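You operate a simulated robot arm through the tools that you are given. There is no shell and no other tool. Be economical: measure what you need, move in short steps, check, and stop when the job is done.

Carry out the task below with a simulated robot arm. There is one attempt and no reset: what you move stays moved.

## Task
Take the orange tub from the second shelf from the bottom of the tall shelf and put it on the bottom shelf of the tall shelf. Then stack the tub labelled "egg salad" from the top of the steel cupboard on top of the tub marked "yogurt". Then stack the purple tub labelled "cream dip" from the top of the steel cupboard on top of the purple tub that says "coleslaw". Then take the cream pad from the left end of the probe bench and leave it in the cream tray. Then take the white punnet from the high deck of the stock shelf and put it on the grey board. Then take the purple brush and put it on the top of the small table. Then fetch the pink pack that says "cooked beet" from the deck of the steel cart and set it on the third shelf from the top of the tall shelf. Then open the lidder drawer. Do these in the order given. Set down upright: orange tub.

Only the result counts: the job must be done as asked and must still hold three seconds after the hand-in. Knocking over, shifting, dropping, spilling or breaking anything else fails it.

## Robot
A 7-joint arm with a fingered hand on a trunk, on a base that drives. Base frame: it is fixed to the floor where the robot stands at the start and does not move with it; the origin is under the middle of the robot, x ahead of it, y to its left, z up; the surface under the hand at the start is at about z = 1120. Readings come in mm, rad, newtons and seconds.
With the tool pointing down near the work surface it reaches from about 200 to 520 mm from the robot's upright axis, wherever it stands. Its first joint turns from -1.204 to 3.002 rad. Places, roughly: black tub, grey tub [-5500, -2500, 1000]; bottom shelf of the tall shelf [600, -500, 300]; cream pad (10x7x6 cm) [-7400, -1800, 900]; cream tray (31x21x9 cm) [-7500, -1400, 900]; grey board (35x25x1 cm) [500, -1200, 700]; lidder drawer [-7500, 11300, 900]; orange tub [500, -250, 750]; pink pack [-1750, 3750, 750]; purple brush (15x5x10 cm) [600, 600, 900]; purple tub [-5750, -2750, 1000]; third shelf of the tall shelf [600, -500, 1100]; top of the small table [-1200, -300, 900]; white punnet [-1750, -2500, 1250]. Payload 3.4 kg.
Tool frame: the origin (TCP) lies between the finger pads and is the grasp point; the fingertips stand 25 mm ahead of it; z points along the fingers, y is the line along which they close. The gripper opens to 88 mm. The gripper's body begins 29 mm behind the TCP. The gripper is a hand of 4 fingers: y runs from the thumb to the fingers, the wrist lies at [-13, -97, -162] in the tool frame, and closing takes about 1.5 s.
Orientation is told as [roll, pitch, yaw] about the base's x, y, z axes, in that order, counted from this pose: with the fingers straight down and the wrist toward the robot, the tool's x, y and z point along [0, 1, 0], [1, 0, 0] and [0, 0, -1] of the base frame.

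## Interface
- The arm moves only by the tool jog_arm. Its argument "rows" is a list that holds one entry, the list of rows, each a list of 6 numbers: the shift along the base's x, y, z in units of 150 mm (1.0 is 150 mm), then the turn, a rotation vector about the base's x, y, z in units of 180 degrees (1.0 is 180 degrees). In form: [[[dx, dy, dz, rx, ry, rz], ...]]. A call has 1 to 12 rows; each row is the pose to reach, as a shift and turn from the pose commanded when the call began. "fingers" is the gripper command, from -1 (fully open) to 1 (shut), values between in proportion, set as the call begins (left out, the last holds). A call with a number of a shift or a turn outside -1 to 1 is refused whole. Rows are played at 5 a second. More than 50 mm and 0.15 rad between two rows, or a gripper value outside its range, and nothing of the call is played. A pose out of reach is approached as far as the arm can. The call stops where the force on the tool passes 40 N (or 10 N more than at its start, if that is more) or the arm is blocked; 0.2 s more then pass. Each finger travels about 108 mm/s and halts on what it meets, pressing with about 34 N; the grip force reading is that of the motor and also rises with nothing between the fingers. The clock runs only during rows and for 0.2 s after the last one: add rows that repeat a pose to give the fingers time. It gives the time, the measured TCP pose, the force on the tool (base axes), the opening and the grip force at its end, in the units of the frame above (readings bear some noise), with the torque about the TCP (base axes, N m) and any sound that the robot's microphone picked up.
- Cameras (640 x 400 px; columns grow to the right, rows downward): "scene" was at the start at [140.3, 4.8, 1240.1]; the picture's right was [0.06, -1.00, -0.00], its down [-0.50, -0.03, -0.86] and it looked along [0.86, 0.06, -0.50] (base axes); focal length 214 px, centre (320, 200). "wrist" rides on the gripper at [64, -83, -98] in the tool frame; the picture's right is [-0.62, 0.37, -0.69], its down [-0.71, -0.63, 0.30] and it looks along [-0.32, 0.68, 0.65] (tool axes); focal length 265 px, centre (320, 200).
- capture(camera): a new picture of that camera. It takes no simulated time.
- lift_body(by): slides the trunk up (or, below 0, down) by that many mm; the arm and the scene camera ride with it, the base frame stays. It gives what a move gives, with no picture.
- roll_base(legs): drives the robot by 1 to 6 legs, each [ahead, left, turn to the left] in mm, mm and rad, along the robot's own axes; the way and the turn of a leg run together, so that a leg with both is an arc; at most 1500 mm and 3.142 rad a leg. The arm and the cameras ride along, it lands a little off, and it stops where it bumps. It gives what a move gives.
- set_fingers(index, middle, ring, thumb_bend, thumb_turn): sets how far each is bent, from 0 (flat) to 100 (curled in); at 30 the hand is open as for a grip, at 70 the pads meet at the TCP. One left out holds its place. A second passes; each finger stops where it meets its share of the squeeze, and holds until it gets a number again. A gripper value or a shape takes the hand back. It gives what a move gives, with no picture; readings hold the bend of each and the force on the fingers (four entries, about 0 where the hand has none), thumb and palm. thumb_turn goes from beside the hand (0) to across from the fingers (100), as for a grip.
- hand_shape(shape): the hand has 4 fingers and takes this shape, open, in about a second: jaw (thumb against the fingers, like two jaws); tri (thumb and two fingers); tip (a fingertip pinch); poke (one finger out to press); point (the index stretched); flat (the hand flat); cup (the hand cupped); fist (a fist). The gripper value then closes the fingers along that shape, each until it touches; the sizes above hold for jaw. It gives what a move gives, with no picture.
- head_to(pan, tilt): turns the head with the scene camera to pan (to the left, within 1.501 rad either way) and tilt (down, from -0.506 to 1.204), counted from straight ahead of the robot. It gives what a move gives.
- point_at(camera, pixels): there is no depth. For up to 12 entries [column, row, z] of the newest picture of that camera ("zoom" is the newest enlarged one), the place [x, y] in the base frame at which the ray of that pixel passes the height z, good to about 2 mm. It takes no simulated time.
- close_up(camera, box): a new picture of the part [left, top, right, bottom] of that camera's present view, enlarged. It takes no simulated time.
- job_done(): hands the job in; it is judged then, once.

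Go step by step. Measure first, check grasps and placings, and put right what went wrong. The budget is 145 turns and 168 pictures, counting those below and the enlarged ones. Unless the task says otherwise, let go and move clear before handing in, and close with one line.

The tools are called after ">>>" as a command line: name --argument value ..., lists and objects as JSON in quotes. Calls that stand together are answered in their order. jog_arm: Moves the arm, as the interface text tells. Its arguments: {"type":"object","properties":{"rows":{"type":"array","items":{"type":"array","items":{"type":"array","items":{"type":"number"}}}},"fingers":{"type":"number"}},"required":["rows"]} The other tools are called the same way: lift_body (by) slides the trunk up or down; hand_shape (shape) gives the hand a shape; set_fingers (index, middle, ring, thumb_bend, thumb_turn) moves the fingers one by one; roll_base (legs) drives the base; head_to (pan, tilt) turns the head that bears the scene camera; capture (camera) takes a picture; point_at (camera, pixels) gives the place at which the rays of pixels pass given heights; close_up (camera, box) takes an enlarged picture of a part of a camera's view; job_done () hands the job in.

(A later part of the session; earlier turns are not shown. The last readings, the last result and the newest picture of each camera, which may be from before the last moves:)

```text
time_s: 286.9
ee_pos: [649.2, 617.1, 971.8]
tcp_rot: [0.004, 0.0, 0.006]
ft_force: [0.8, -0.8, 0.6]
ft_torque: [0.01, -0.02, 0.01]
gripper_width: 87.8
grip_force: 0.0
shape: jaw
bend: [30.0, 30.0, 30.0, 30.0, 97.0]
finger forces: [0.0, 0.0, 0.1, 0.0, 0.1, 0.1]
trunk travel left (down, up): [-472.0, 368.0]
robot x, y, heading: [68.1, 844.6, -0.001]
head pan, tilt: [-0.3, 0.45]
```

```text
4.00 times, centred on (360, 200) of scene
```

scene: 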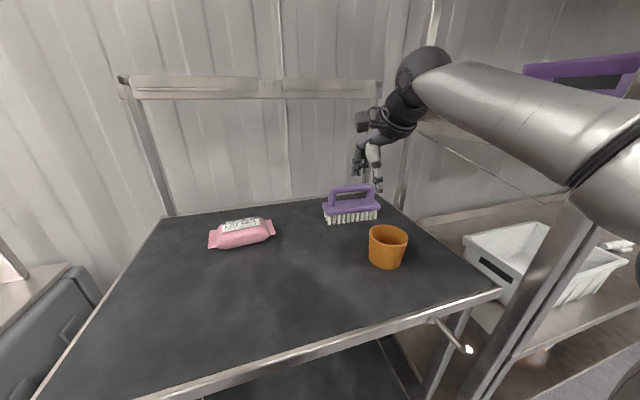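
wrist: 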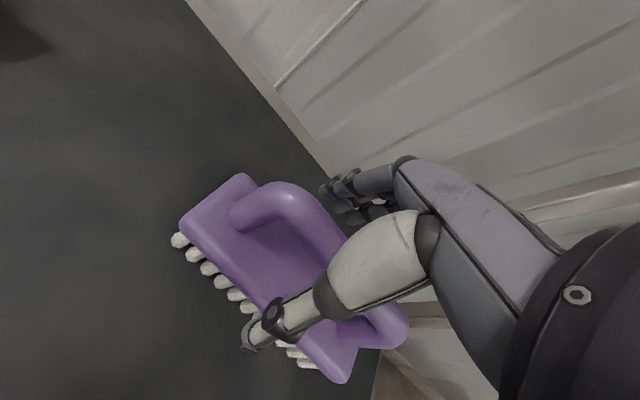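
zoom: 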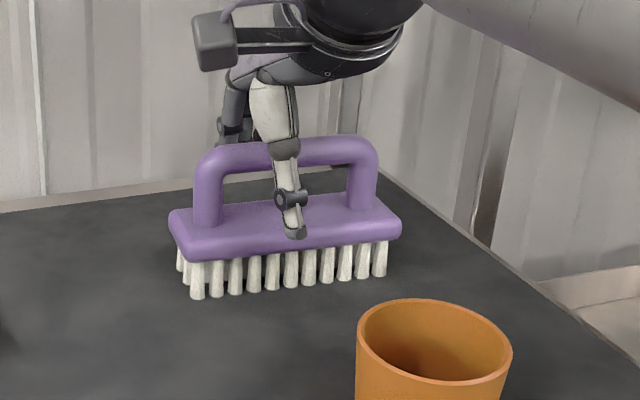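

Thumb in front and fingers behind the bar. Closing, then lifting slightly.

>>> jog_arm --rows '[[[0, 0, 0, 0, 0, 0], [0, 0, 0, 0, 0, 0], [0, 0, 0, 0, 0, 0], [0, 0, 0, 0, 0, 0], [0, 0, 0, 0, 0, 0], [0, 0, 0, 0, 0, 0], [0, 0, 0, 0, 0, 0], [0, 0, 0, 0, 0, 0], [0, 0, 0, 0, 0, 0]]]' --fingers 1

>>> jog_arm --rows '[[[0, 0, 0.1, 0, 0, 0], [0, 0, 0.25, 0, 0, 0], [0, 0, 0.4, 0, 0, 0], [0, 0, 0.4, 0, 0, 0]]]'

>>> capture --camera "scene"

>>> capture --camera "wrist"

```text
time_s: 288.9
ee_pos: [648.5, 617.2, 971.3]
tcp_rot: [0.001, 0.001, 0.007]
ft_force: [-0.5, -0.1, 0.1]
ft_torque: [0.04, 0.01, 0.01]
gripper_width: 0.0
grip_force: 34.1
shape: jaw
bend: [70.0, 70.0, 70.0, 71.0, 100.0]
finger forces: [5.3, 0.0, 0.5, 0.1, 6.0, 0.0]
trunk travel left (down, up): [-472.0, 368.0]
robot x, y, heading: [69.7, 845.4, 0.004]
head pan, tilt: [-0.3, 0.45]
```

```text
time_s: 289.9
ee_pos: [647.7, 616.4, 1030.9]
tcp_rot: [0.004, 0.001, 0.005]
ft_force: [-0.1, 0.7, -1.2]
ft_torque: [0.02, -0.02, 0.03]
gripper_width: 0.0
grip_force: 34.2
shape: jaw
bend: [70.0, 70.0, 70.0, 71.0, 100.0]
finger forces: [4.8, 0.1, 1.7, 0.1, 6.8, 0.0]
trunk travel left (down, up): [-472.0, 368.0]
robot x, y, heading: [64.9, 844.7, 0.004]
head pan, tilt: [-0.3, 0.45]
```

```text
52 pictures are left
```

scene: 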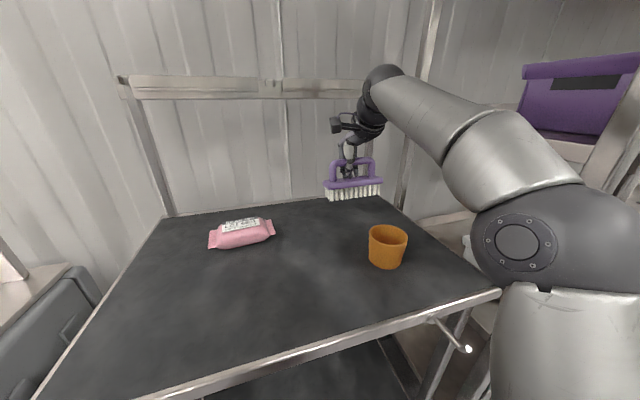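

```text
51 pictures are left
```

wrist: 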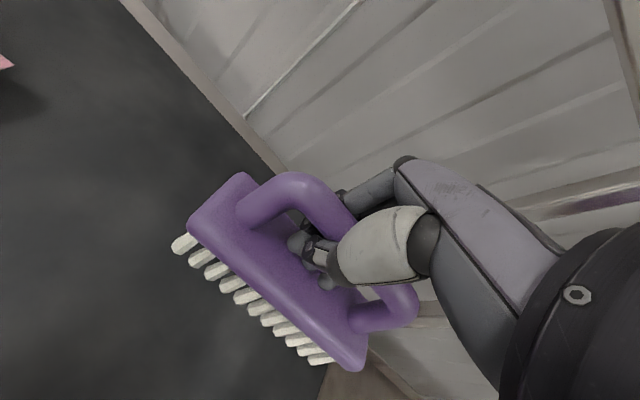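

The fingers closed into a hook under the bar and the brush hangs in it, caged. To avoid the cup on the way out I'll raise 15 mm, shift 125 mm left, then back out under the panel.

>>> jog_arm --rows '[[[0, 0.1, 0.1, 0, 0, 0], [0, 0.3, 0.1, 0, 0, 0], [0, 0.5, 0.1, 0, 0, 0], [0, 0.7, 0.1, 0, 0, 0], [0, 0.84, 0.1, 0, 0, 0], [0, 0.84, 0.1, 0, 0, 0]]]'

>>> capture --camera "scene"

```text
time_s: 291.4
ee_pos: [649.0, 742.1, 1043.2]
tcp_rot: [0.003, 0.002, 0.005]
ft_force: [0.1, 0.3, -2.1]
ft_torque: [0.02, -0.02, -0.01]
gripper_width: 0.0
grip_force: 33.8
shape: jaw
bend: [70.0, 70.0, 70.0, 71.0, 100.0]
finger forces: [4.6, 0.0, 1.7, 0.0, 6.5, 0.0]
trunk travel left (down, up): [-472.0, 368.0]
robot x, y, heading: [68.6, 843.1, 0.005]
head pan, tilt: [-0.3, 0.45]
```

```text
50 pictures are left
```

scene: 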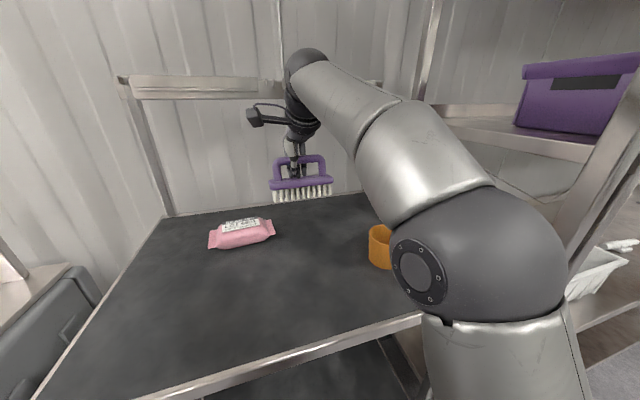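

Clear of the cup. Back out, raise the trunk, drive over to the small table and turn to face it.

>>> roll_base --legs '[[-560, 0, 0]]'

>>> lift_body --by 120

>>> roll_base --legs '[[0, -1215, 0], [0, 0, -1.571], [0, 0, -1.571]]'

>>> head_to --pan -0.15 --tilt 0.6

>>> capture --camera "scene"

>>> capture --camera "wrist"

```text
time_s: 294.6
ee_pos: [86.7, 739.6, 1044.6]
tcp_rot: [0.003, 0.0, 0.005]
ft_force: [0.3, -0.4, -1.0]
ft_torque: [0.02, -0.01, 0.0]
gripper_width: 0.1
grip_force: 34.0
shape: jaw
bend: [70.0, 70.0, 70.0, 71.0, 100.0]
finger forces: [4.6, 0.1, 1.7, 0.0, 6.5, 0.1]
trunk travel left (down, up): [-472.0, 368.0]
robot x, y, heading: [-494.3, 847.5, -0.001]
head pan, tilt: [-0.3, 0.45]
```

```text
time_s: 296.1
ee_pos: [87.7, 739.7, 1164.7]
tcp_rot: [0.003, 0.001, 0.003]
ft_force: [0.1, -0.4, -0.9]
ft_torque: [0.0, -0.02, 0.03]
gripper_width: 0.0
grip_force: 34.0
shape: jaw
bend: [70.0, 70.0, 70.0, 71.0, 100.0]
finger forces: [4.7, 0.1, 1.6, 0.0, 6.5, 0.0]
trunk travel left (down, up): [-592.0, 248.0]
robot x, y, heading: [-492.1, 844.6, -0.002]
head pan, tilt: [-0.3, 0.45]
```

```text
time_s: 309.7
ee_pos: [-1078.4, -281.0, 1164.5]
tcp_rot: [-0.001, 0.003, -3.099]
ft_force: [0.2, -0.5, -1.4]
ft_torque: [-0.02, -0.01, -0.03]
gripper_width: 0.2
grip_force: 33.2
shape: jaw
bend: [70.0, 70.0, 70.0, 72.0, 100.0]
finger forces: [3.1, 0.0, 1.2, 0.0, 4.6, 0.0]
trunk travel left (down, up): [-592.0, 248.0]
robot x, y, heading: [-494.0, -364.6, -3.1]
head pan, tilt: [-0.3, 0.45]
```

```text
time_s: 310.4
ee_pos: [-1077.6, -280.6, 1164.1]
tcp_rot: [0.002, 0.003, -3.101]
ft_force: [0.0, 0.1, -1.9]
ft_torque: [-0.03, -0.02, -0.01]
gripper_width: 0.1
grip_force: 33.8
shape: jaw
bend: [70.0, 70.0, 70.0, 72.0, 100.0]
finger forces: [3.1, 0.0, 1.2, 0.0, 4.5, 0.0]
trunk travel left (down, up): [-592.0, 248.0]
robot x, y, heading: [-493.1, -363.0, -3.107]
head pan, tilt: [-0.15, 0.6]
```

```text
49 pictures are left
```

scene: 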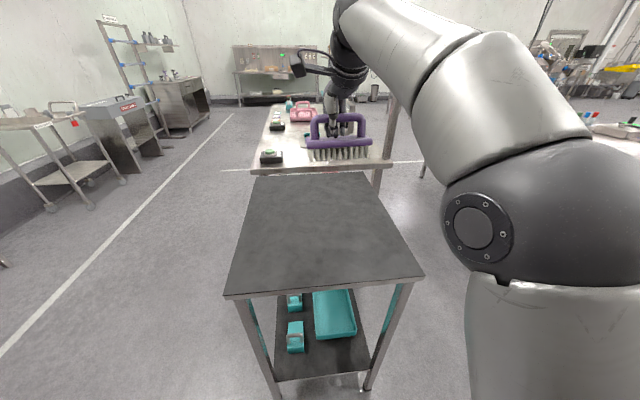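

```text
48 pictures are left
```

wrist: 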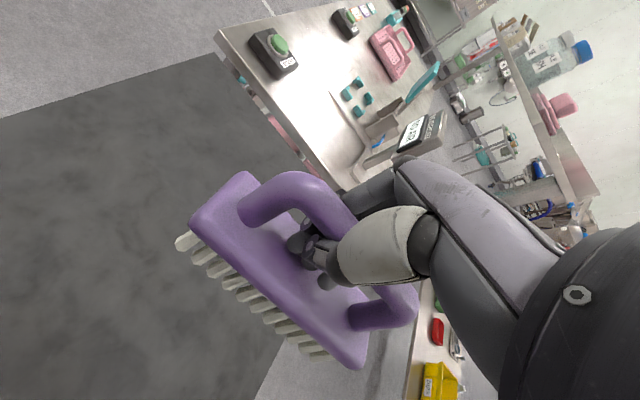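

The table top is bare. I'll check its extent and height from this view.

>>> point_at --camera "scene" --pixels '[[226, 295, 900], [423, 277, 900], [255, 178, 900], [380, 172, 900], [226, 295, 870], [423, 277, 870], [312, 160, 1070], [370, 158, 1070]]'

>>> point_at --camera "wrist" --pixels '[[185, 245, 1070], [320, 355, 1070], [218, 55, 900]]'

```text
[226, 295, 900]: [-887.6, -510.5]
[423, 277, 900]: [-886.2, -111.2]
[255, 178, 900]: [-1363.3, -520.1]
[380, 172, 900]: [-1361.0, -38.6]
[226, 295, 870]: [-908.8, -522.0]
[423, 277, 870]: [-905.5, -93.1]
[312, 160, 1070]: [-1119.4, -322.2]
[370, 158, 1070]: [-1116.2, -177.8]
```

```text
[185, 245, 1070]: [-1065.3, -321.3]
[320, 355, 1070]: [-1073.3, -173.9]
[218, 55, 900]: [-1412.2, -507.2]
```

Brush hovers over the table. I'll centre it a bit (−50 in y), lower the trunk 120 and then descend with the arm.

>>> lift_body --by -120

>>> jog_arm --rows '[[[0, -0.16, 0, 0, 0, 0], [0, -0.33, 0, 0, 0, 0], [0, -0.33, -0.1, 0, 0, 0], [0, -0.33, -0.2, 0, 0, 0], [0, -0.33, -0.2, 0, 0, 0]]]'

>>> close_up --camera "scene" --box '[220, 120, 460, 270]'

>>> capture --camera "wrist"

```text
time_s: 311.9
ee_pos: [-1078.6, -280.9, 1044.2]
tcp_rot: [0.003, 0.002, -3.1]
ft_force: [0.9, 0.7, -1.0]
ft_torque: [-0.03, -0.01, -0.02]
gripper_width: 0.0
grip_force: 34.3
shape: jaw
bend: [70.0, 70.0, 70.0, 72.0, 100.0]
finger forces: [3.1, 0.0, 1.3, 0.0, 4.4, 0.0]
trunk travel left (down, up): [-472.0, 368.0]
robot x, y, heading: [-494.5, -365.1, -3.103]
head pan, tilt: [-0.15, 0.6]
```

```text
time_s: 313.1
ee_pos: [-1078.4, -331.9, 1015.5]
tcp_rot: [0.003, 0.002, -3.099]
ft_force: [0.2, -0.5, -0.2]
ft_torque: [-0.05, -0.04, -0.01]
gripper_width: 0.0
grip_force: 34.3
shape: jaw
bend: [70.0, 70.0, 70.0, 72.0, 100.0]
finger forces: [3.0, 0.1, 1.2, 0.1, 4.3, 0.0]
trunk travel left (down, up): [-472.0, 368.0]
robot x, y, heading: [-495.6, -365.5, -3.104]
head pan, tilt: [-0.15, 0.6]
```

```text
2.67 times, centred on (340, 195) of scene
```

zoom: 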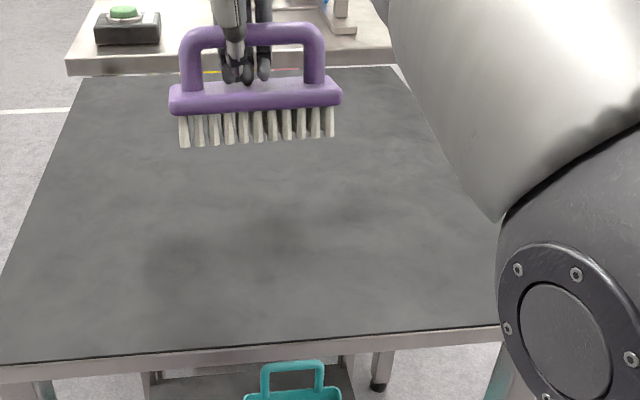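

```text
46 pictures are left
```

wrist: 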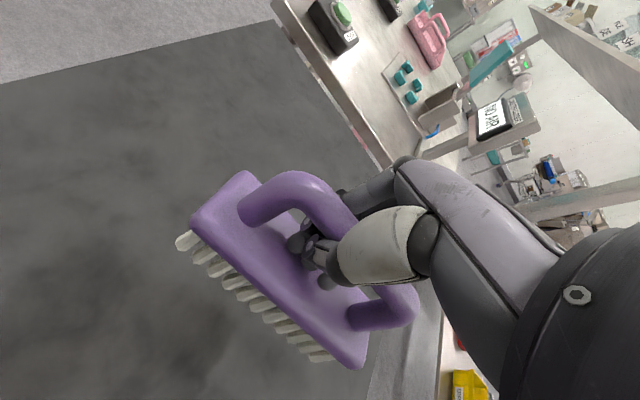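

>>> jog_arm --rows '[[[0, 0, -0.07, 0, 0, 0], [0, 0, -0.13, 0, 0, 0], [0, 0, -0.13, 0, 0, 0]]]'

>>> close_up --camera "scene" --box '[240, 110, 400, 210]'

>>> jog_arm --rows '[[[0, 0, -0.03, 0, 0, 0], [0, 0, -0.07, 0, 0, 0], [0, 0, -0.07, 0, 0, 0]]]'

>>> close_up --camera "scene" --box '[240, 110, 400, 210]'

```text
time_s: 313.9
ee_pos: [-1078.3, -331.1, 996.2]
tcp_rot: [0.001, 0.002, -3.1]
ft_force: [-0.1, 0.7, -1.1]
ft_torque: [-0.01, 0.0, -0.02]
gripper_width: 0.0
grip_force: 33.7
shape: jaw
bend: [70.0, 70.0, 70.0, 72.0, 100.0]
finger forces: [3.0, 0.0, 1.2, 0.0, 4.5, 0.0]
trunk travel left (down, up): [-472.0, 368.0]
robot x, y, heading: [-495.2, -358.4, -3.104]
head pan, tilt: [-0.15, 0.6]
```

```text
4.00 times, centred on (320, 160) of scene
```

zoom: 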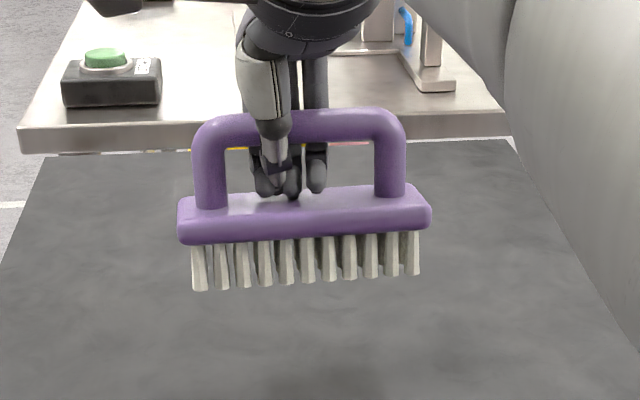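

```text
time_s: 314.7
ee_pos: [-1078.6, -331.4, 985.6]
tcp_rot: [0.001, 0.001, -3.099]
ft_force: [0.1, 0.1, -2.3]
ft_torque: [0.01, -0.01, 0.01]
gripper_width: 0.1
grip_force: 34.4
shape: jaw
bend: [70.0, 70.0, 70.0, 72.0, 100.0]
finger forces: [3.0, 0.0, 1.3, 0.0, 4.5, 0.0]
trunk travel left (down, up): [-472.0, 368.0]
robot x, y, heading: [-493.2, -364.0, -3.104]
head pan, tilt: [-0.15, 0.6]
```

```text
4.00 times, centred on (320, 160) of scene
```

zoom: 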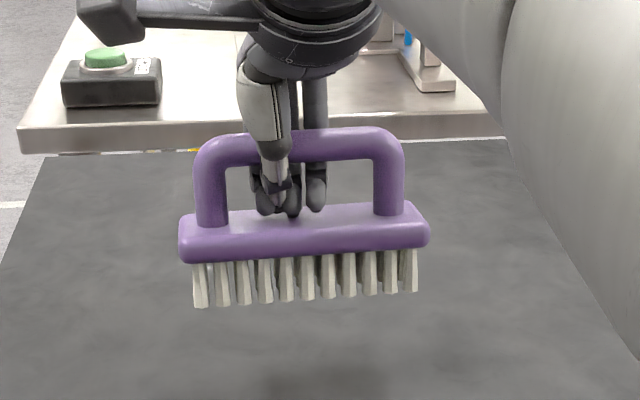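

The shadow is still about 75 zoom-pixels below the bristles, so roughly 40 mm remains. Lower 25.

>>> jog_arm --rows '[[[0, 0, -0.09, 0, 0, 0], [0, 0, -0.17, 0, 0, 0], [0, 0, -0.17, 0, 0, 0]]]'

>>> close_up --camera "scene" --box '[240, 130, 400, 230]'

```text
time_s: 315.5
ee_pos: [-1079.2, -331.0, 959.2]
tcp_rot: [0.001, 0.002, -3.101]
ft_force: [-0.3, -0.1, -1.0]
ft_torque: [-0.02, 0.02, 0.01]
gripper_width: 0.2
grip_force: 34.0
shape: jaw
bend: [70.0, 70.0, 70.0, 72.0, 100.0]
finger forces: [2.9, 0.0, 1.2, 0.0, 4.4, 0.0]
trunk travel left (down, up): [-472.0, 368.0]
robot x, y, heading: [-489.7, -360.9, -3.102]
head pan, tilt: [-0.15, 0.6]
```

```text
4.00 times, centred on (320, 180) of scene
```

zoom: 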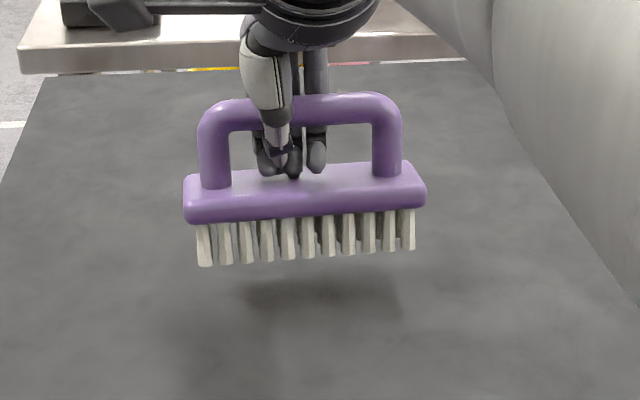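

>>> jog_arm --rows '[[[0, 0, -0.04, 0, 0, 0], [0, 0, -0.08, 0, 0, 0], [0, 0, -0.08, 0, 0, 0]]]'

>>> close_up --camera "scene" --box '[240, 130, 400, 230]'

```text
time_s: 316.3
ee_pos: [-1078.0, -329.2, 947.8]
tcp_rot: [0.003, 0.0, -3.1]
ft_force: [0.1, -0.3, -1.3]
ft_torque: [-0.01, 0.01, 0.01]
gripper_width: 0.1
grip_force: 33.9
shape: jaw
bend: [70.0, 70.0, 70.0, 72.0, 100.0]
finger forces: [2.8, 0.0, 1.2, 0.0, 4.3, 0.1]
trunk travel left (down, up): [-472.0, 368.0]
robot x, y, heading: [-492.5, -362.1, -3.1]
head pan, tilt: [-0.15, 0.6]
```

```text
4.00 times, centred on (320, 180) of scene
```

zoom: 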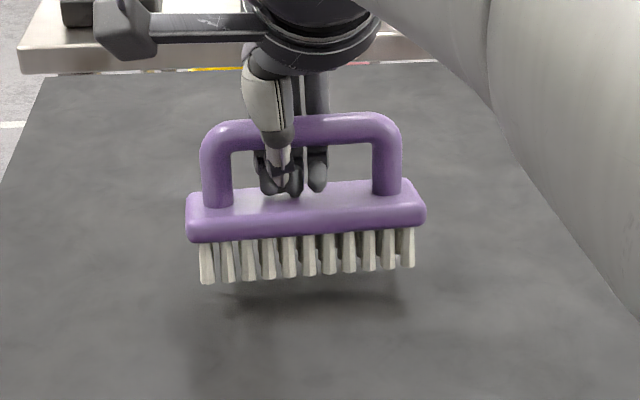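

>>> jog_arm --rows '[[[0, 0, -0.02, 0, 0, 0], [0, 0, -0.04, 0, 0, 0], [0, 0, -0.04, 0, 0, 0]]]'

>>> jog_arm --rows '[[[0, 0, -0.02, 0, 0, 0], [0, 0, -0.03, 0, 0, 0], [0, 0, -0.03, 0, 0, 0]]]'

>>> close_up --camera "scene" --box '[240, 130, 400, 230]'

```text
time_s: 317.1
ee_pos: [-1078.3, -331.3, 941.5]
tcp_rot: [0.001, 0.003, -3.101]
ft_force: [-0.1, -0.6, -0.6]
ft_torque: [-0.06, 0.02, -0.01]
gripper_width: 0.0
grip_force: 34.2
shape: jaw
bend: [70.0, 70.0, 70.0, 72.0, 100.0]
finger forces: [2.9, 0.0, 1.3, 0.1, 4.3, 0.0]
trunk travel left (down, up): [-472.0, 368.0]
robot x, y, heading: [-497.7, -363.5, -3.101]
head pan, tilt: [-0.15, 0.6]
```

```text
time_s: 317.9
ee_pos: [-1078.9, -332.1, 936.0]
tcp_rot: [0.001, 0.002, -3.098]
ft_force: [-0.1, -0.8, -1.2]
ft_torque: [-0.02, 0.01, -0.01]
gripper_width: 0.0
grip_force: 34.0
shape: jaw
bend: [70.0, 70.0, 70.0, 72.0, 100.0]
finger forces: [2.9, 0.0, 1.1, 0.0, 4.2, 0.0]
trunk travel left (down, up): [-472.0, 368.0]
robot x, y, heading: [-497.7, -362.8, -3.1]
head pan, tilt: [-0.15, 0.6]
```

```text
4.00 times, centred on (320, 180) of scene
```

zoom: 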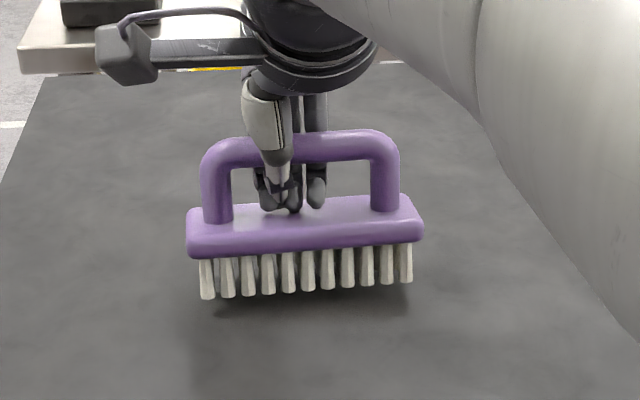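

>>> jog_arm --rows '[[[0, 0, -0.015, 0, 0, 0], [0, 0, -0.03, 0, 0, 0], [0, 0, -0.03, 0, 0, 0]]]'

>>> jog_arm --rows '[[[0, 0, -0.01, 0, 0, 0], [0, 0, -0.02, 0, 0, 0], [0, 0, -0.02, 0, 0, 0]]]'

>>> close_up --camera "scene" --box '[240, 130, 400, 230]'

```text
time_s: 318.7
ee_pos: [-1076.5, -331.2, 931.8]
tcp_rot: [0.002, 0.002, -3.099]
ft_force: [0.3, 0.3, -0.7]
ft_torque: [0.02, -0.05, 0.04]
gripper_width: 0.0
grip_force: 34.1
shape: jaw
bend: [70.0, 70.0, 70.0, 72.0, 100.0]
finger forces: [2.9, 0.1, 1.2, 0.0, 4.2, 0.0]
trunk travel left (down, up): [-472.0, 368.0]
robot x, y, heading: [-495.0, -361.0, -3.104]
head pan, tilt: [-0.15, 0.6]
```

```text
time_s: 319.5
ee_pos: [-1077.3, -332.1, 928.9]
tcp_rot: [0.001, -0.001, -3.098]
ft_force: [-0.3, 0.1, 0.9]
ft_torque: [0.0, 0.03, -0.01]
gripper_width: 0.0
grip_force: 33.9
shape: jaw
bend: [70.0, 70.0, 70.0, 72.0, 100.0]
finger forces: [2.6, 0.1, 1.0, 0.0, 4.0, 0.0]
trunk travel left (down, up): [-472.0, 368.0]
robot x, y, heading: [-496.1, -364.7, -3.1]
head pan, tilt: [-0.15, 0.6]
```

```text
4.00 times, centred on (320, 180) of scene
```

zoom: 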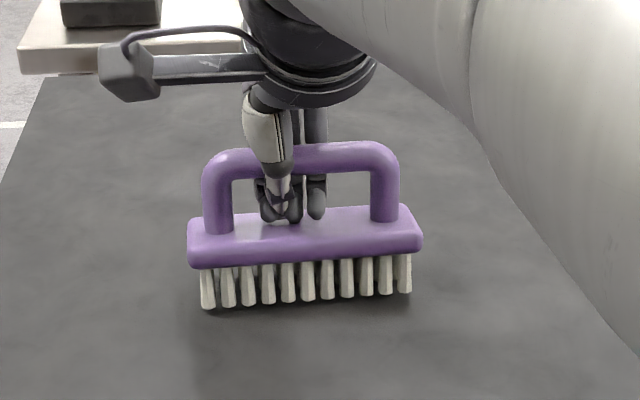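

Force turned positive: bristles are down. Open and lift.

>>> jog_arm --rows '[[[0, 0, 0, 0, 0, 0], [0, 0, 0, 0, 0, 0], [0, 0, 0, 0, 0, 0], [0, 0, 0, 0, 0, 0], [0, 0, 0, 0, 0, 0], [0, 0, 0, 0, 0, 0], [0, 0, 0, 0, 0, 0], [0, 0, 0.2, 0, 0, 0], [0, 0, 0.5, 0, 0, 0], [0, 0, 0.8, 0, 0, 0]]]' --fingers -1

>>> capture --camera "scene"

```text
time_s: 321.7
ee_pos: [-1079.7, -331.4, 1048.7]
tcp_rot: [0.003, 0.005, -3.1]
ft_force: [0.1, 0.2, 0.3]
ft_torque: [0.01, -0.02, 0.03]
gripper_width: 87.7
grip_force: 0.0
shape: jaw
bend: [30.0, 30.0, 30.0, 30.0, 98.0]
finger forces: [0.1, 0.0, 0.1, 0.0, 0.0, 0.0]
trunk travel left (down, up): [-472.0, 368.0]
robot x, y, heading: [-495.0, -362.3, -3.1]
head pan, tilt: [-0.15, 0.6]
```

```text
39 pictures are left
```

scene: 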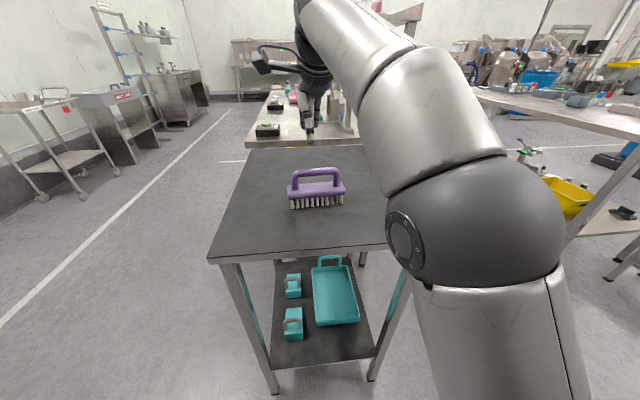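

The brush stands on the small table. Now I'll retract and raise the arm, turn to +y and drive up the aisle toward the cart.

>>> jog_arm --rows '[[[0.3, 0, 0.05, 0, 0, 0], [0.6, 0, 0.1, 0, 0, 0], [0.9, 0, 0.1, 0, 0, 0]]]'

>>> lift_body --by 200

>>> roll_base --legs '[[-80, 0, 0], [0, 0, -1.612], [1300, 0, 0]]'

>>> head_to --pan 0.35 --tilt 0.25

>>> capture --camera "scene"

```text
time_s: 322.5
ee_pos: [-943.1, -333.5, 1067.3]
tcp_rot: [0.001, -0.002, -3.101]
ft_force: [-0.9, -0.3, 0.4]
ft_torque: [0.01, 0.02, -0.01]
gripper_width: 87.5
grip_force: 0.0
shape: jaw
bend: [30.0, 30.0, 30.0, 30.0, 98.0]
finger forces: [0.0, 0.0, 0.0, 0.1, 0.0, 0.1]
trunk travel left (down, up): [-472.0, 368.0]
robot x, y, heading: [-494.6, -360.5, -3.099]
head pan, tilt: [-0.15, 0.6]
```

```text
time_s: 324.7
ee_pos: [-944.5, -332.2, 1267.5]
tcp_rot: [0.002, 0.001, -3.1]
ft_force: [-0.7, 0.1, 0.5]
ft_torque: [0.04, -0.02, -0.03]
gripper_width: 87.8
grip_force: 0.1
shape: jaw
bend: [30.0, 30.0, 30.0, 30.0, 98.0]
finger forces: [0.0, 0.1, 0.1, 0.1, 0.0, 0.0]
trunk travel left (down, up): [-672.0, 168.0]
robot x, y, heading: [-496.1, -360.9, -3.099]
head pan, tilt: [-0.15, 0.6]
```

```text
time_s: 336.0
ee_pos: [-367.5, 1418.5, 1266.2]
tcp_rot: [0.001, 0.0, 1.578]
ft_force: [0.3, 0.0, 0.4]
ft_torque: [0.0, 0.04, 0.01]
gripper_width: 88.0
grip_force: 0.1
shape: jaw
bend: [30.0, 30.0, 30.0, 30.0, 98.0]
finger forces: [0.0, 0.0, 0.0, 0.1, 0.0, 0.0]
trunk travel left (down, up): [-672.0, 168.0]
robot x, y, heading: [-410.5, 970.9, 1.575]
head pan, tilt: [-0.15, 0.6]
```

```text
time_s: 336.9
ee_pos: [-367.0, 1417.1, 1266.2]
tcp_rot: [0.002, 0.002, 1.577]
ft_force: [0.3, 0.9, 0.8]
ft_torque: [-0.01, 0.02, 0.01]
gripper_width: 87.6
grip_force: 0.0
shape: jaw
bend: [30.0, 30.0, 30.0, 30.0, 98.0]
finger forces: [0.0, 0.0, 0.1, 0.0, 0.0, 0.0]
trunk travel left (down, up): [-672.0, 168.0]
robot x, y, heading: [-412.0, 968.5, 1.578]
head pan, tilt: [0.351, 0.25]
```

```text
38 pictures are left
```

scene: 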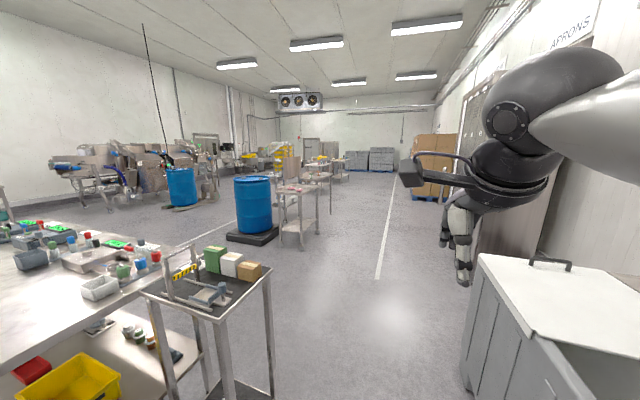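

The steel cart is at pixel (297,195) with a pink pack on it. I'll measure its footprint.

>>> point_at --camera "scene" --pixels '[[303, 247, 0], [281, 240, 0], [317, 233, 0], [255, 242, 0], [279, 238, 0], [274, 400, 0]]'

>>> close_up --camera "scene" --box '[260, 160, 350, 250]'

```text
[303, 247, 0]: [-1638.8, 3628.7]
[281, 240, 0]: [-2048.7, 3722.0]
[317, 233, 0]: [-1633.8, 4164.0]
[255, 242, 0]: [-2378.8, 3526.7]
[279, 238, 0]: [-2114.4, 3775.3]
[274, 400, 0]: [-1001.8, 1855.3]
```

```text
4.44 times, centred on (305, 205) of scene
```

zoom: 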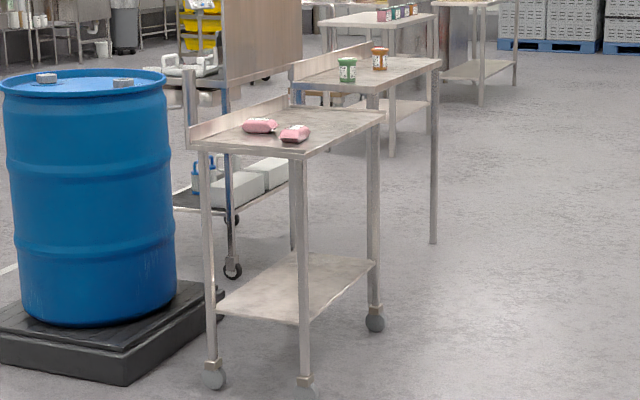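

>>> roll_base --legs '[[1500, 0, 0], [1200, 0, 0], [0, 0, 1.571], [520, 0, 0]]'

>>> head_to --pan -0.1 --tilt 0.6

>>> capture --camera "scene"

```text
time_s: 356.4
ee_pos: [-1404.8, 3679.0, 1266.6]
tcp_rot: [0.002, 0.002, -3.113]
ft_force: [0.2, -1.0, -0.1]
ft_torque: [0.02, -0.03, 0.02]
gripper_width: 87.6
grip_force: 0.0
shape: jaw
bend: [30.0, 30.0, 30.0, 30.0, 98.0]
finger forces: [0.0, 0.0, 0.1, 0.1, 0.0, 0.1]
trunk travel left (down, up): [-672.0, 168.0]
robot x, y, heading: [-951.9, 3644.4, -3.119]
head pan, tilt: [0.351, 0.25]
```

```text
time_s: 357.3
ee_pos: [-1404.1, 3677.5, 1266.2]
tcp_rot: [0.001, -0.001, -3.116]
ft_force: [0.1, -0.1, -0.2]
ft_torque: [0.01, 0.0, 0.02]
gripper_width: 88.0
grip_force: 0.1
shape: jaw
bend: [30.0, 30.0, 30.0, 30.0, 98.0]
finger forces: [0.0, 0.1, 0.0, 0.1, 0.1, 0.0]
trunk travel left (down, up): [-672.0, 168.0]
robot x, y, heading: [-954.8, 3639.7, -3.112]
head pan, tilt: [-0.099, 0.6]
```

```text
36 pictures are left
```

scene: 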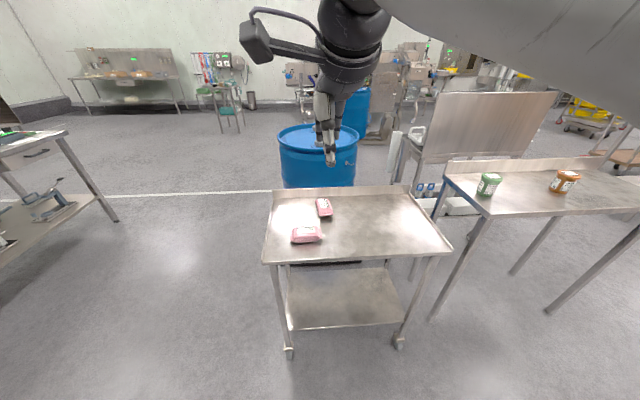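

>>> close_up --camera "scene" --box '[270, 185, 366, 245]'

>>> point_at --camera "scene" --pixels '[[306, 240, 750], [306, 240, 800], [324, 214, 750], [264, 262, 750], [452, 250, 750], [264, 262, 800], [452, 250, 800], [289, 352, 0], [399, 344, 0]]'

```text
6.67 times, centred on (318, 215) of scene
```

zoom: 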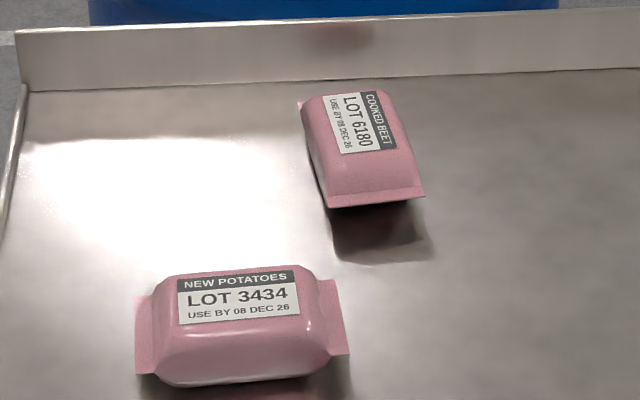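

```text
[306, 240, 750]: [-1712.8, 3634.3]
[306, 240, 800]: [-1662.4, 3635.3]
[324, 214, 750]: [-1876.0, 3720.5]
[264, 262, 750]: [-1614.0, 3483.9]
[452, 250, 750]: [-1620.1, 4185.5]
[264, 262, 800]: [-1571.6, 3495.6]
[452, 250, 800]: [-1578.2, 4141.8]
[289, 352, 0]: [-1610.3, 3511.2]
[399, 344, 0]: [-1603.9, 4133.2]
```

"COOKED BEET" is the rear pack, its 68 mm width along y, so a fingers-down grasp facing +y from the cart's near end fits best. I'll check the floor space there.

>>> point_at --camera "scene" --pixels '[[116, 221, 0], [40, 222, 0], [241, 132, 0], [285, 262, 60], [365, 262, 60], [325, 215, 757], [323, 198, 790], [264, 262, 757], [270, 190, 757], [312, 200, 757]]'

```text
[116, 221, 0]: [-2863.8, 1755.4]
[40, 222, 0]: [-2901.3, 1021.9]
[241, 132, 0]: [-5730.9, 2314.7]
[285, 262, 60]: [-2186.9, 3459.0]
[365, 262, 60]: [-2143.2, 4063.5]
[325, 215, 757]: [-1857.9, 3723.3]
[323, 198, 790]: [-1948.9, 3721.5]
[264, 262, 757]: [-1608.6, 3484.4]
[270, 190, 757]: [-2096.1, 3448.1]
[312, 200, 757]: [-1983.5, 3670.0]
```

There's room. I'll move to the cart's −y end, facing +y.

>>> roll_base --legs '[[0, 450, 0], [0, 0, -1.6], [0, 1003, 0]]'

>>> head_to --pan -0.05 --tilt 0.8

>>> capture --camera "scene"

>>> capture --camera "wrist"

```text
time_s: 368.7
ee_pos: [-1907.4, 3628.7, 1267.3]
tcp_rot: [0.002, 0.001, 1.579]
ft_force: [0.2, 1.0, -0.2]
ft_torque: [-0.02, 0.02, 0.0]
gripper_width: 87.4
grip_force: 0.0
shape: jaw
bend: [30.0, 30.0, 30.0, 30.0, 98.0]
finger forces: [0.1, 0.0, 0.1, 0.0, 0.0, 0.1]
trunk travel left (down, up): [-672.0, 168.0]
robot x, y, heading: [-1955.7, 3178.4, 1.577]
head pan, tilt: [-0.099, 0.6]
```

```text
time_s: 369.5
ee_pos: [-1907.8, 3627.8, 1266.5]
tcp_rot: [0.003, 0.0, 1.577]
ft_force: [0.2, -0.2, -0.4]
ft_torque: [-0.02, -0.02, 0.0]
gripper_width: 87.6
grip_force: 0.1
shape: jaw
bend: [30.0, 30.0, 30.0, 30.0, 98.0]
finger forces: [0.0, 0.0, 0.0, 0.1, 0.0, 0.0]
trunk travel left (down, up): [-672.0, 168.0]
robot x, y, heading: [-1955.7, 3178.5, 1.571]
head pan, tilt: [-0.051, 0.799]
```

```text
34 pictures are left
```

scene: 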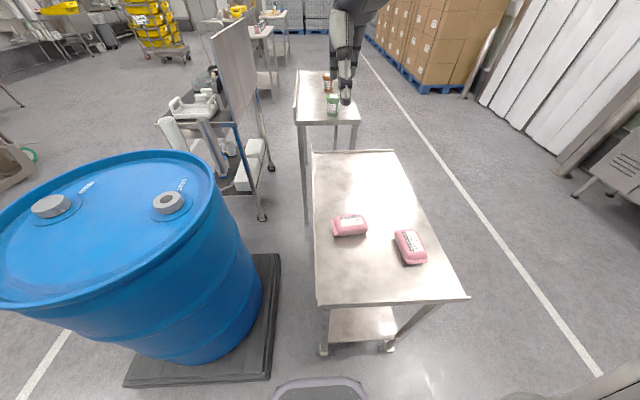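

```text
33 pictures are left
```

wrist: 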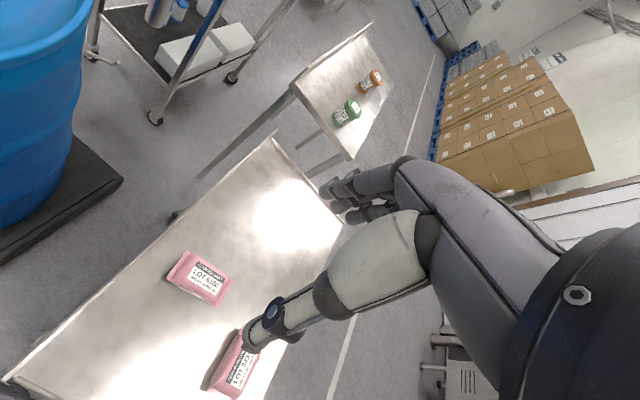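

Measuring the beet pack from both cameras.

>>> point_at --camera "scene" --pixels '[[350, 225, 790], [350, 225, 760], [333, 236, 765], [368, 231, 765], [333, 222, 765], [316, 305, 757], [466, 297, 757]]'

>>> point_at --camera "wrist" --pixels '[[198, 277, 790], [198, 277, 760], [166, 277, 765], [218, 305, 765], [232, 281, 765], [183, 251, 765]]'

```text
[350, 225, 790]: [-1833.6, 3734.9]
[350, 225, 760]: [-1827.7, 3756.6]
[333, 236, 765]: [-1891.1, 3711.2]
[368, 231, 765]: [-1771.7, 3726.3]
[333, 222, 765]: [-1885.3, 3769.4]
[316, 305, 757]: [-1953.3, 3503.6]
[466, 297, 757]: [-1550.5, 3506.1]
```

```text
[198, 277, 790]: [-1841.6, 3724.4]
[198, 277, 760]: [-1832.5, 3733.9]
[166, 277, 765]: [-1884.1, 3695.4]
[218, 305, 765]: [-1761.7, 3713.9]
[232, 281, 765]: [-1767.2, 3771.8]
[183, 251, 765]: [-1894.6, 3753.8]
```

The pack centre is about (−1844,3718) with its top near 816, rotated about 7°. I'll lower the trunk, align above it and check.

>>> lift_body --by -330

>>> jog_arm --rows '[[[0.14, 0.2, 0, 0, 0, 0.013], [0.28, 0.4, 0, 0, 0, 0.026], [0.42, 0.6, 0, 0, 0, 0.039], [0.42, 0.6, -0.2, 0, 0, 0.039], [0.42, 0.6, -0.2, 0, 0, 0.039]]]'

>>> capture --camera "wrist"

>>> close_up --camera "scene" --box '[280, 100, 480, 225]'

```text
time_s: 372.7
ee_pos: [-1908.0, 3628.2, 937.2]
tcp_rot: [0.003, 0.001, 1.579]
ft_force: [0.3, 0.1, -0.4]
ft_torque: [0.06, -0.02, 0.0]
gripper_width: 87.8
grip_force: 0.1
shape: jaw
bend: [30.0, 30.0, 30.0, 30.0, 98.0]
finger forces: [0.0, 0.1, 0.0, 0.0, 0.1, 0.0]
trunk travel left (down, up): [-342.0, 498.0]
robot x, y, heading: [-1956.3, 3182.7, 1.576]
head pan, tilt: [-0.051, 0.799]
```

```text
time_s: 373.9
ee_pos: [-1845.4, 3717.9, 906.5]
tcp_rot: [0.001, 0.0, 1.7]
ft_force: [-0.3, 0.2, -0.1]
ft_torque: [-0.01, 0.0, -0.02]
gripper_width: 87.7
grip_force: 0.2
shape: jaw
bend: [30.0, 30.0, 30.0, 30.0, 98.0]
finger forces: [0.1, 0.0, 0.1, 0.0, 0.0, 0.1]
trunk travel left (down, up): [-342.0, 498.0]
robot x, y, heading: [-1956.4, 3180.1, 1.572]
head pan, tilt: [-0.051, 0.799]
```

```text
32 pictures are left
```

wrist: 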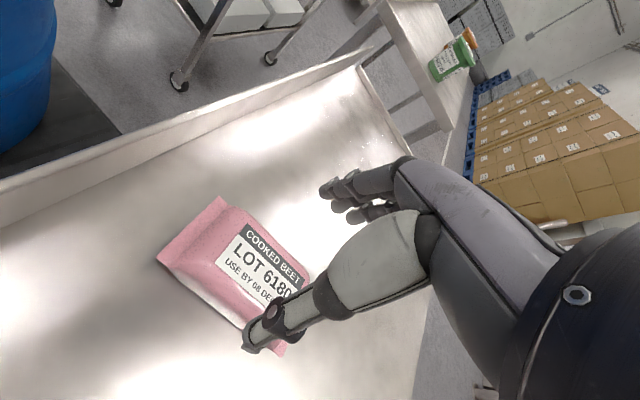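

```text
3.20 times, centred on (380, 162) of scene
```

zoom: 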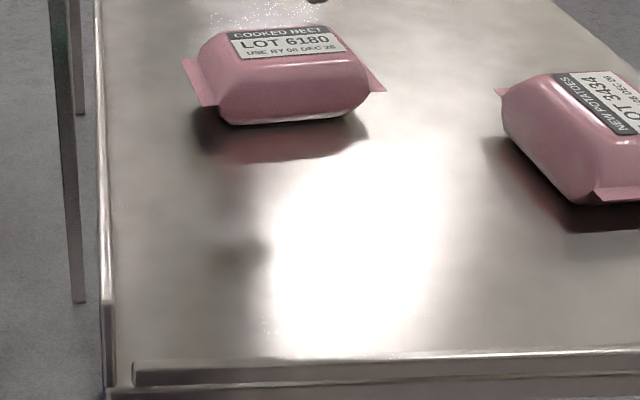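

>>> point_at --camera "wrist" --pixels '[[158, 258, 795], [221, 198, 795], [280, 355, 795], [310, 272, 800], [240, 325, 780], [262, 258, 816]]'

>>> point_at --camera "zoom" --pixels '[[290, 124, 780], [290, 124, 770], [215, 118, 780], [365, 105, 780]]'

```text
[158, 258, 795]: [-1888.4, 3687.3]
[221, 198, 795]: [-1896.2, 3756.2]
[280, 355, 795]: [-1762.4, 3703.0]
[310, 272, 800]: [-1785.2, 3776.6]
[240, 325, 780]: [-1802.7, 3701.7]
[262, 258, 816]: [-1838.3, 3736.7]
```

```text
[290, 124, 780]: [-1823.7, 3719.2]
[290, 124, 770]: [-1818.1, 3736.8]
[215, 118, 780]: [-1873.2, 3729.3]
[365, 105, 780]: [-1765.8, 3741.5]
```

Refined: the pack centre is about (−1832,3729) and the deck about 790. Adjust and lower to 835.

>>> jog_arm --rows '[[[0.08, 0.07, 0, 0, 0, 0], [0.08, 0.07, -0.25, 0, 0, 0], [0.08, 0.07, -0.47, 0, 0, 0], [0.08, 0.07, -0.47, 0, 0, 0]]]'

>>> capture --camera "wrist"

>>> close_up --camera "scene" --box '[280, 60, 440, 160]'

```text
time_s: 374.9
ee_pos: [-1834.6, 3727.5, 836.3]
tcp_rot: [0.002, 0.002, 1.701]
ft_force: [0.4, 0.3, 0.7]
ft_torque: [-0.02, -0.03, 0.0]
gripper_width: 87.9
grip_force: 0.1
shape: jaw
bend: [30.0, 30.0, 30.0, 30.0, 98.0]
finger forces: [0.1, 0.0, 0.0, 0.0, 0.4, 0.0]
trunk travel left (down, up): [-342.0, 498.0]
robot x, y, heading: [-1954.0, 3175.6, 1.577]
head pan, tilt: [-0.051, 0.799]
```

```text
30 pictures are left
```

wrist: 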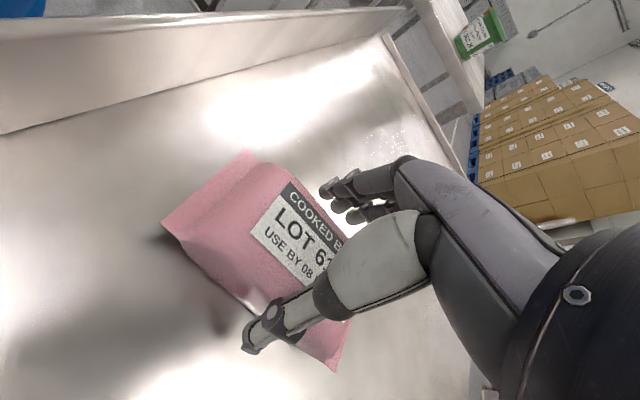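

```text
4.00 times, centred on (360, 110) of scene
```

zoom: 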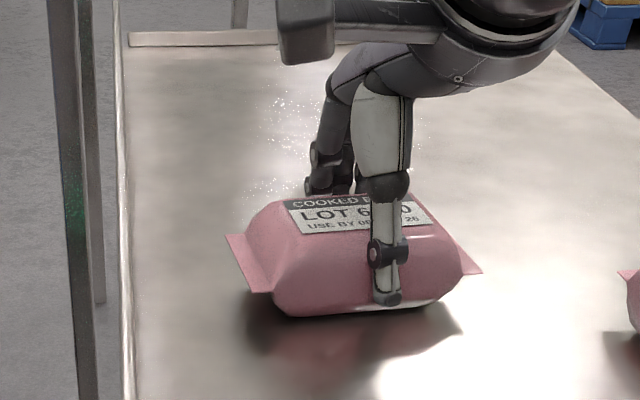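

The thumb is in front near the pack's base, fingers behind. I'll ease 4 mm lower and back, then close.

>>> jog_arm --rows '[[[0, -0.03, -0.025, 0, 0, 0], [0, -0.03, -0.025, 0, 0, 0]]]'

>>> jog_arm --rows '[[[0, 0, 0, 0, 0, 0], [0, 0, 0, 0, 0, 0], [0, 0, 0, 0, 0, 0], [0, 0, 0, 0, 0, 0], [0, 0, 0, 0, 0, 0], [0, 0, 0, 0, 0, 0], [0, 0, 0, 0, 0, 0], [0, 0, 0, 0, 0, 0]]]' --fingers 1

>>> jog_arm --rows '[[[0, 0, 0.1, 0, 0, 0], [0, 0, 0.4, 0, 0, 0], [0, 0, 0.7, 0, 0, 0], [0, 0, 1, 0, 0, 0], [0, 0, 1, 0, 0, 0]]]'

>>> capture --camera "wrist"

>>> capture --camera "scene"

```text
time_s: 375.5
ee_pos: [-1834.5, 3723.8, 831.6]
tcp_rot: [0.002, -0.001, 1.699]
ft_force: [0.3, 0.5, -0.7]
ft_torque: [0.01, 0.01, 0.0]
gripper_width: 87.7
grip_force: 0.0
shape: jaw
bend: [30.0, 30.0, 30.0, 30.0, 98.0]
finger forces: [0.1, 0.0, 0.1, 0.0, 0.0, 0.0]
trunk travel left (down, up): [-342.0, 498.0]
robot x, y, heading: [-1959.5, 3176.4, 1.576]
head pan, tilt: [-0.051, 0.799]
```

```text
time_s: 377.3
ee_pos: [-1833.7, 3724.3, 834.1]
tcp_rot: [0.002, 0.002, 1.701]
ft_force: [0.8, 0.4, -0.1]
ft_torque: [0.02, 0.02, 0.01]
gripper_width: 51.9
grip_force: 34.2
shape: jaw
bend: [74.0, 47.0, 45.0, 54.0, 98.0]
finger forces: [17.4, 9.6, 4.1, 0.0, 31.3, 0.0]
trunk travel left (down, up): [-342.0, 498.0]
robot x, y, heading: [-1954.4, 3177.6, 1.574]
head pan, tilt: [-0.051, 0.799]
```

```text
time_s: 378.5
ee_pos: [-1832.6, 3723.2, 980.0]
tcp_rot: [0.001, 0.003, 1.702]
ft_force: [0.3, -0.3, -2.0]
ft_torque: [0.02, 0.03, -0.03]
gripper_width: 51.7
grip_force: 33.6
shape: jaw
bend: [74.0, 48.0, 45.0, 55.0, 98.0]
finger forces: [17.5, 9.4, 4.3, 0.0, 31.4, 0.0]
trunk travel left (down, up): [-342.0, 498.0]
robot x, y, heading: [-1956.1, 3176.3, 1.58]
head pan, tilt: [-0.051, 0.799]
```

```text
28 pictures are left
```

wrist: 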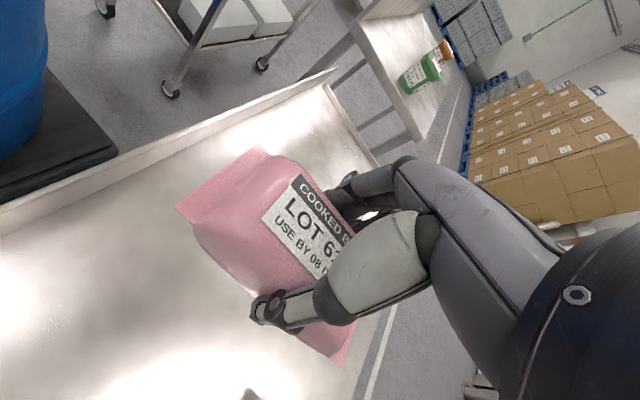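

```text
27 pictures are left
```

scene: 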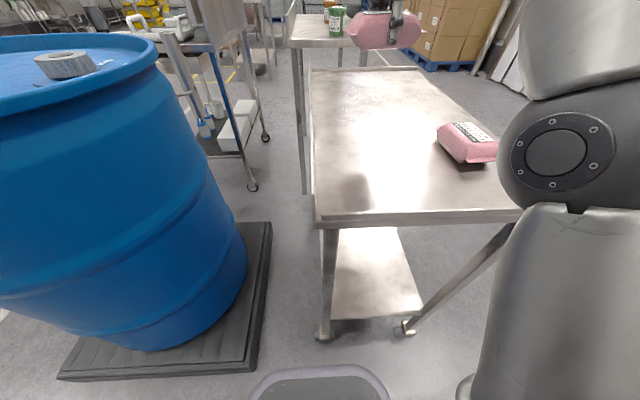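

The pack is held. I'll raise the trunk and drive back down the aisle to the tall shelf.

>>> lift_body --by 250

>>> roll_base --legs '[[-300, 0, 0], [0, -1250, 0], [0, 0, -1.57], [0, 0, -1.577], [0, 200, 0], [1500, 0, 0]]'

>>> roll_base --legs '[[1500, 0, 0], [850, 0, 0], [0, 0, 1.571]]'

>>> head_to --pan 0 --tilt 0.35

>>> capture --camera "scene"

```text
time_s: 381.1
ee_pos: [-1831.6, 3723.6, 1230.0]
tcp_rot: [0.001, 0.002, 1.7]
ft_force: [0.7, 1.3, -2.5]
ft_torque: [0.0, 0.03, 0.04]
gripper_width: 51.5
grip_force: 34.1
shape: jaw
bend: [74.0, 48.0, 45.0, 55.0, 98.0]
finger forces: [17.5, 9.6, 4.2, 0.1, 31.4, 0.0]
trunk travel left (down, up): [-592.0, 248.0]
robot x, y, heading: [-1954.4, 3178.7, 1.574]
head pan, tilt: [-0.051, 0.799]
```

```text
time_s: 404.9
ee_pos: [-596.3, 850.4, 1230.5]
tcp_rot: [0.002, 0.003, -1.436]
ft_force: [1.0, -0.2, -2.5]
ft_torque: [0.01, -0.04, 0.0]
gripper_width: 51.0
grip_force: 33.4
shape: jaw
bend: [74.0, 48.0, 46.0, 55.0, 98.0]
finger forces: [17.3, 9.3, 4.3, 0.0, 30.8, 0.0]
trunk travel left (down, up): [-592.0, 248.0]
robot x, y, heading: [-476.5, 1395.7, -1.562]
head pan, tilt: [-0.051, 0.799]
```

```text
time_s: 420.2
ee_pos: [98.6, -1059.1, 1229.5]
tcp_rot: [0.0, 0.0, 0.133]
ft_force: [0.1, -0.4, -3.0]
ft_torque: [-0.04, 0.01, 0.01]
gripper_width: 51.1
grip_force: 34.4
shape: jaw
bend: [74.0, 48.0, 46.0, 55.0, 98.0]
finger forces: [17.2, 9.3, 4.3, 0.0, 30.6, 0.0]
trunk travel left (down, up): [-592.0, 248.0]
robot x, y, heading: [-443.4, -935.7, 0.01]
head pan, tilt: [-0.051, 0.799]
```

```text
time_s: 421.1
ee_pos: [100.3, -1059.3, 1230.3]
tcp_rot: [0.0, 0.001, 0.134]
ft_force: [-1.7, -1.0, -2.7]
ft_torque: [-0.01, 0.01, 0.0]
gripper_width: 51.1
grip_force: 33.8
shape: jaw
bend: [74.0, 48.0, 46.0, 55.0, 98.0]
finger forces: [17.3, 9.2, 4.3, 0.0, 30.6, 0.0]
trunk travel left (down, up): [-592.0, 248.0]
robot x, y, heading: [-446.1, -936.8, 0.014]
head pan, tilt: [0.0, 0.351]
```

```text
26 pictures are left
```

scene: 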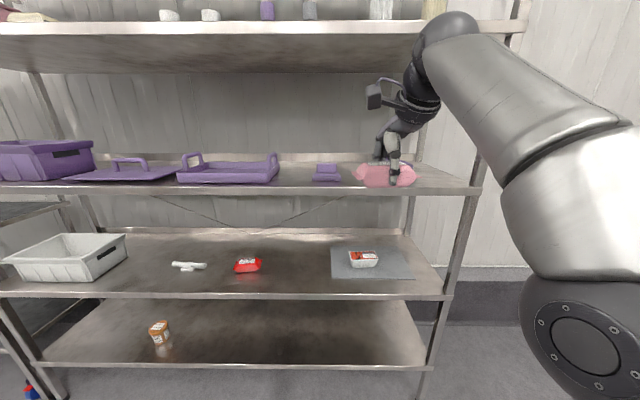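

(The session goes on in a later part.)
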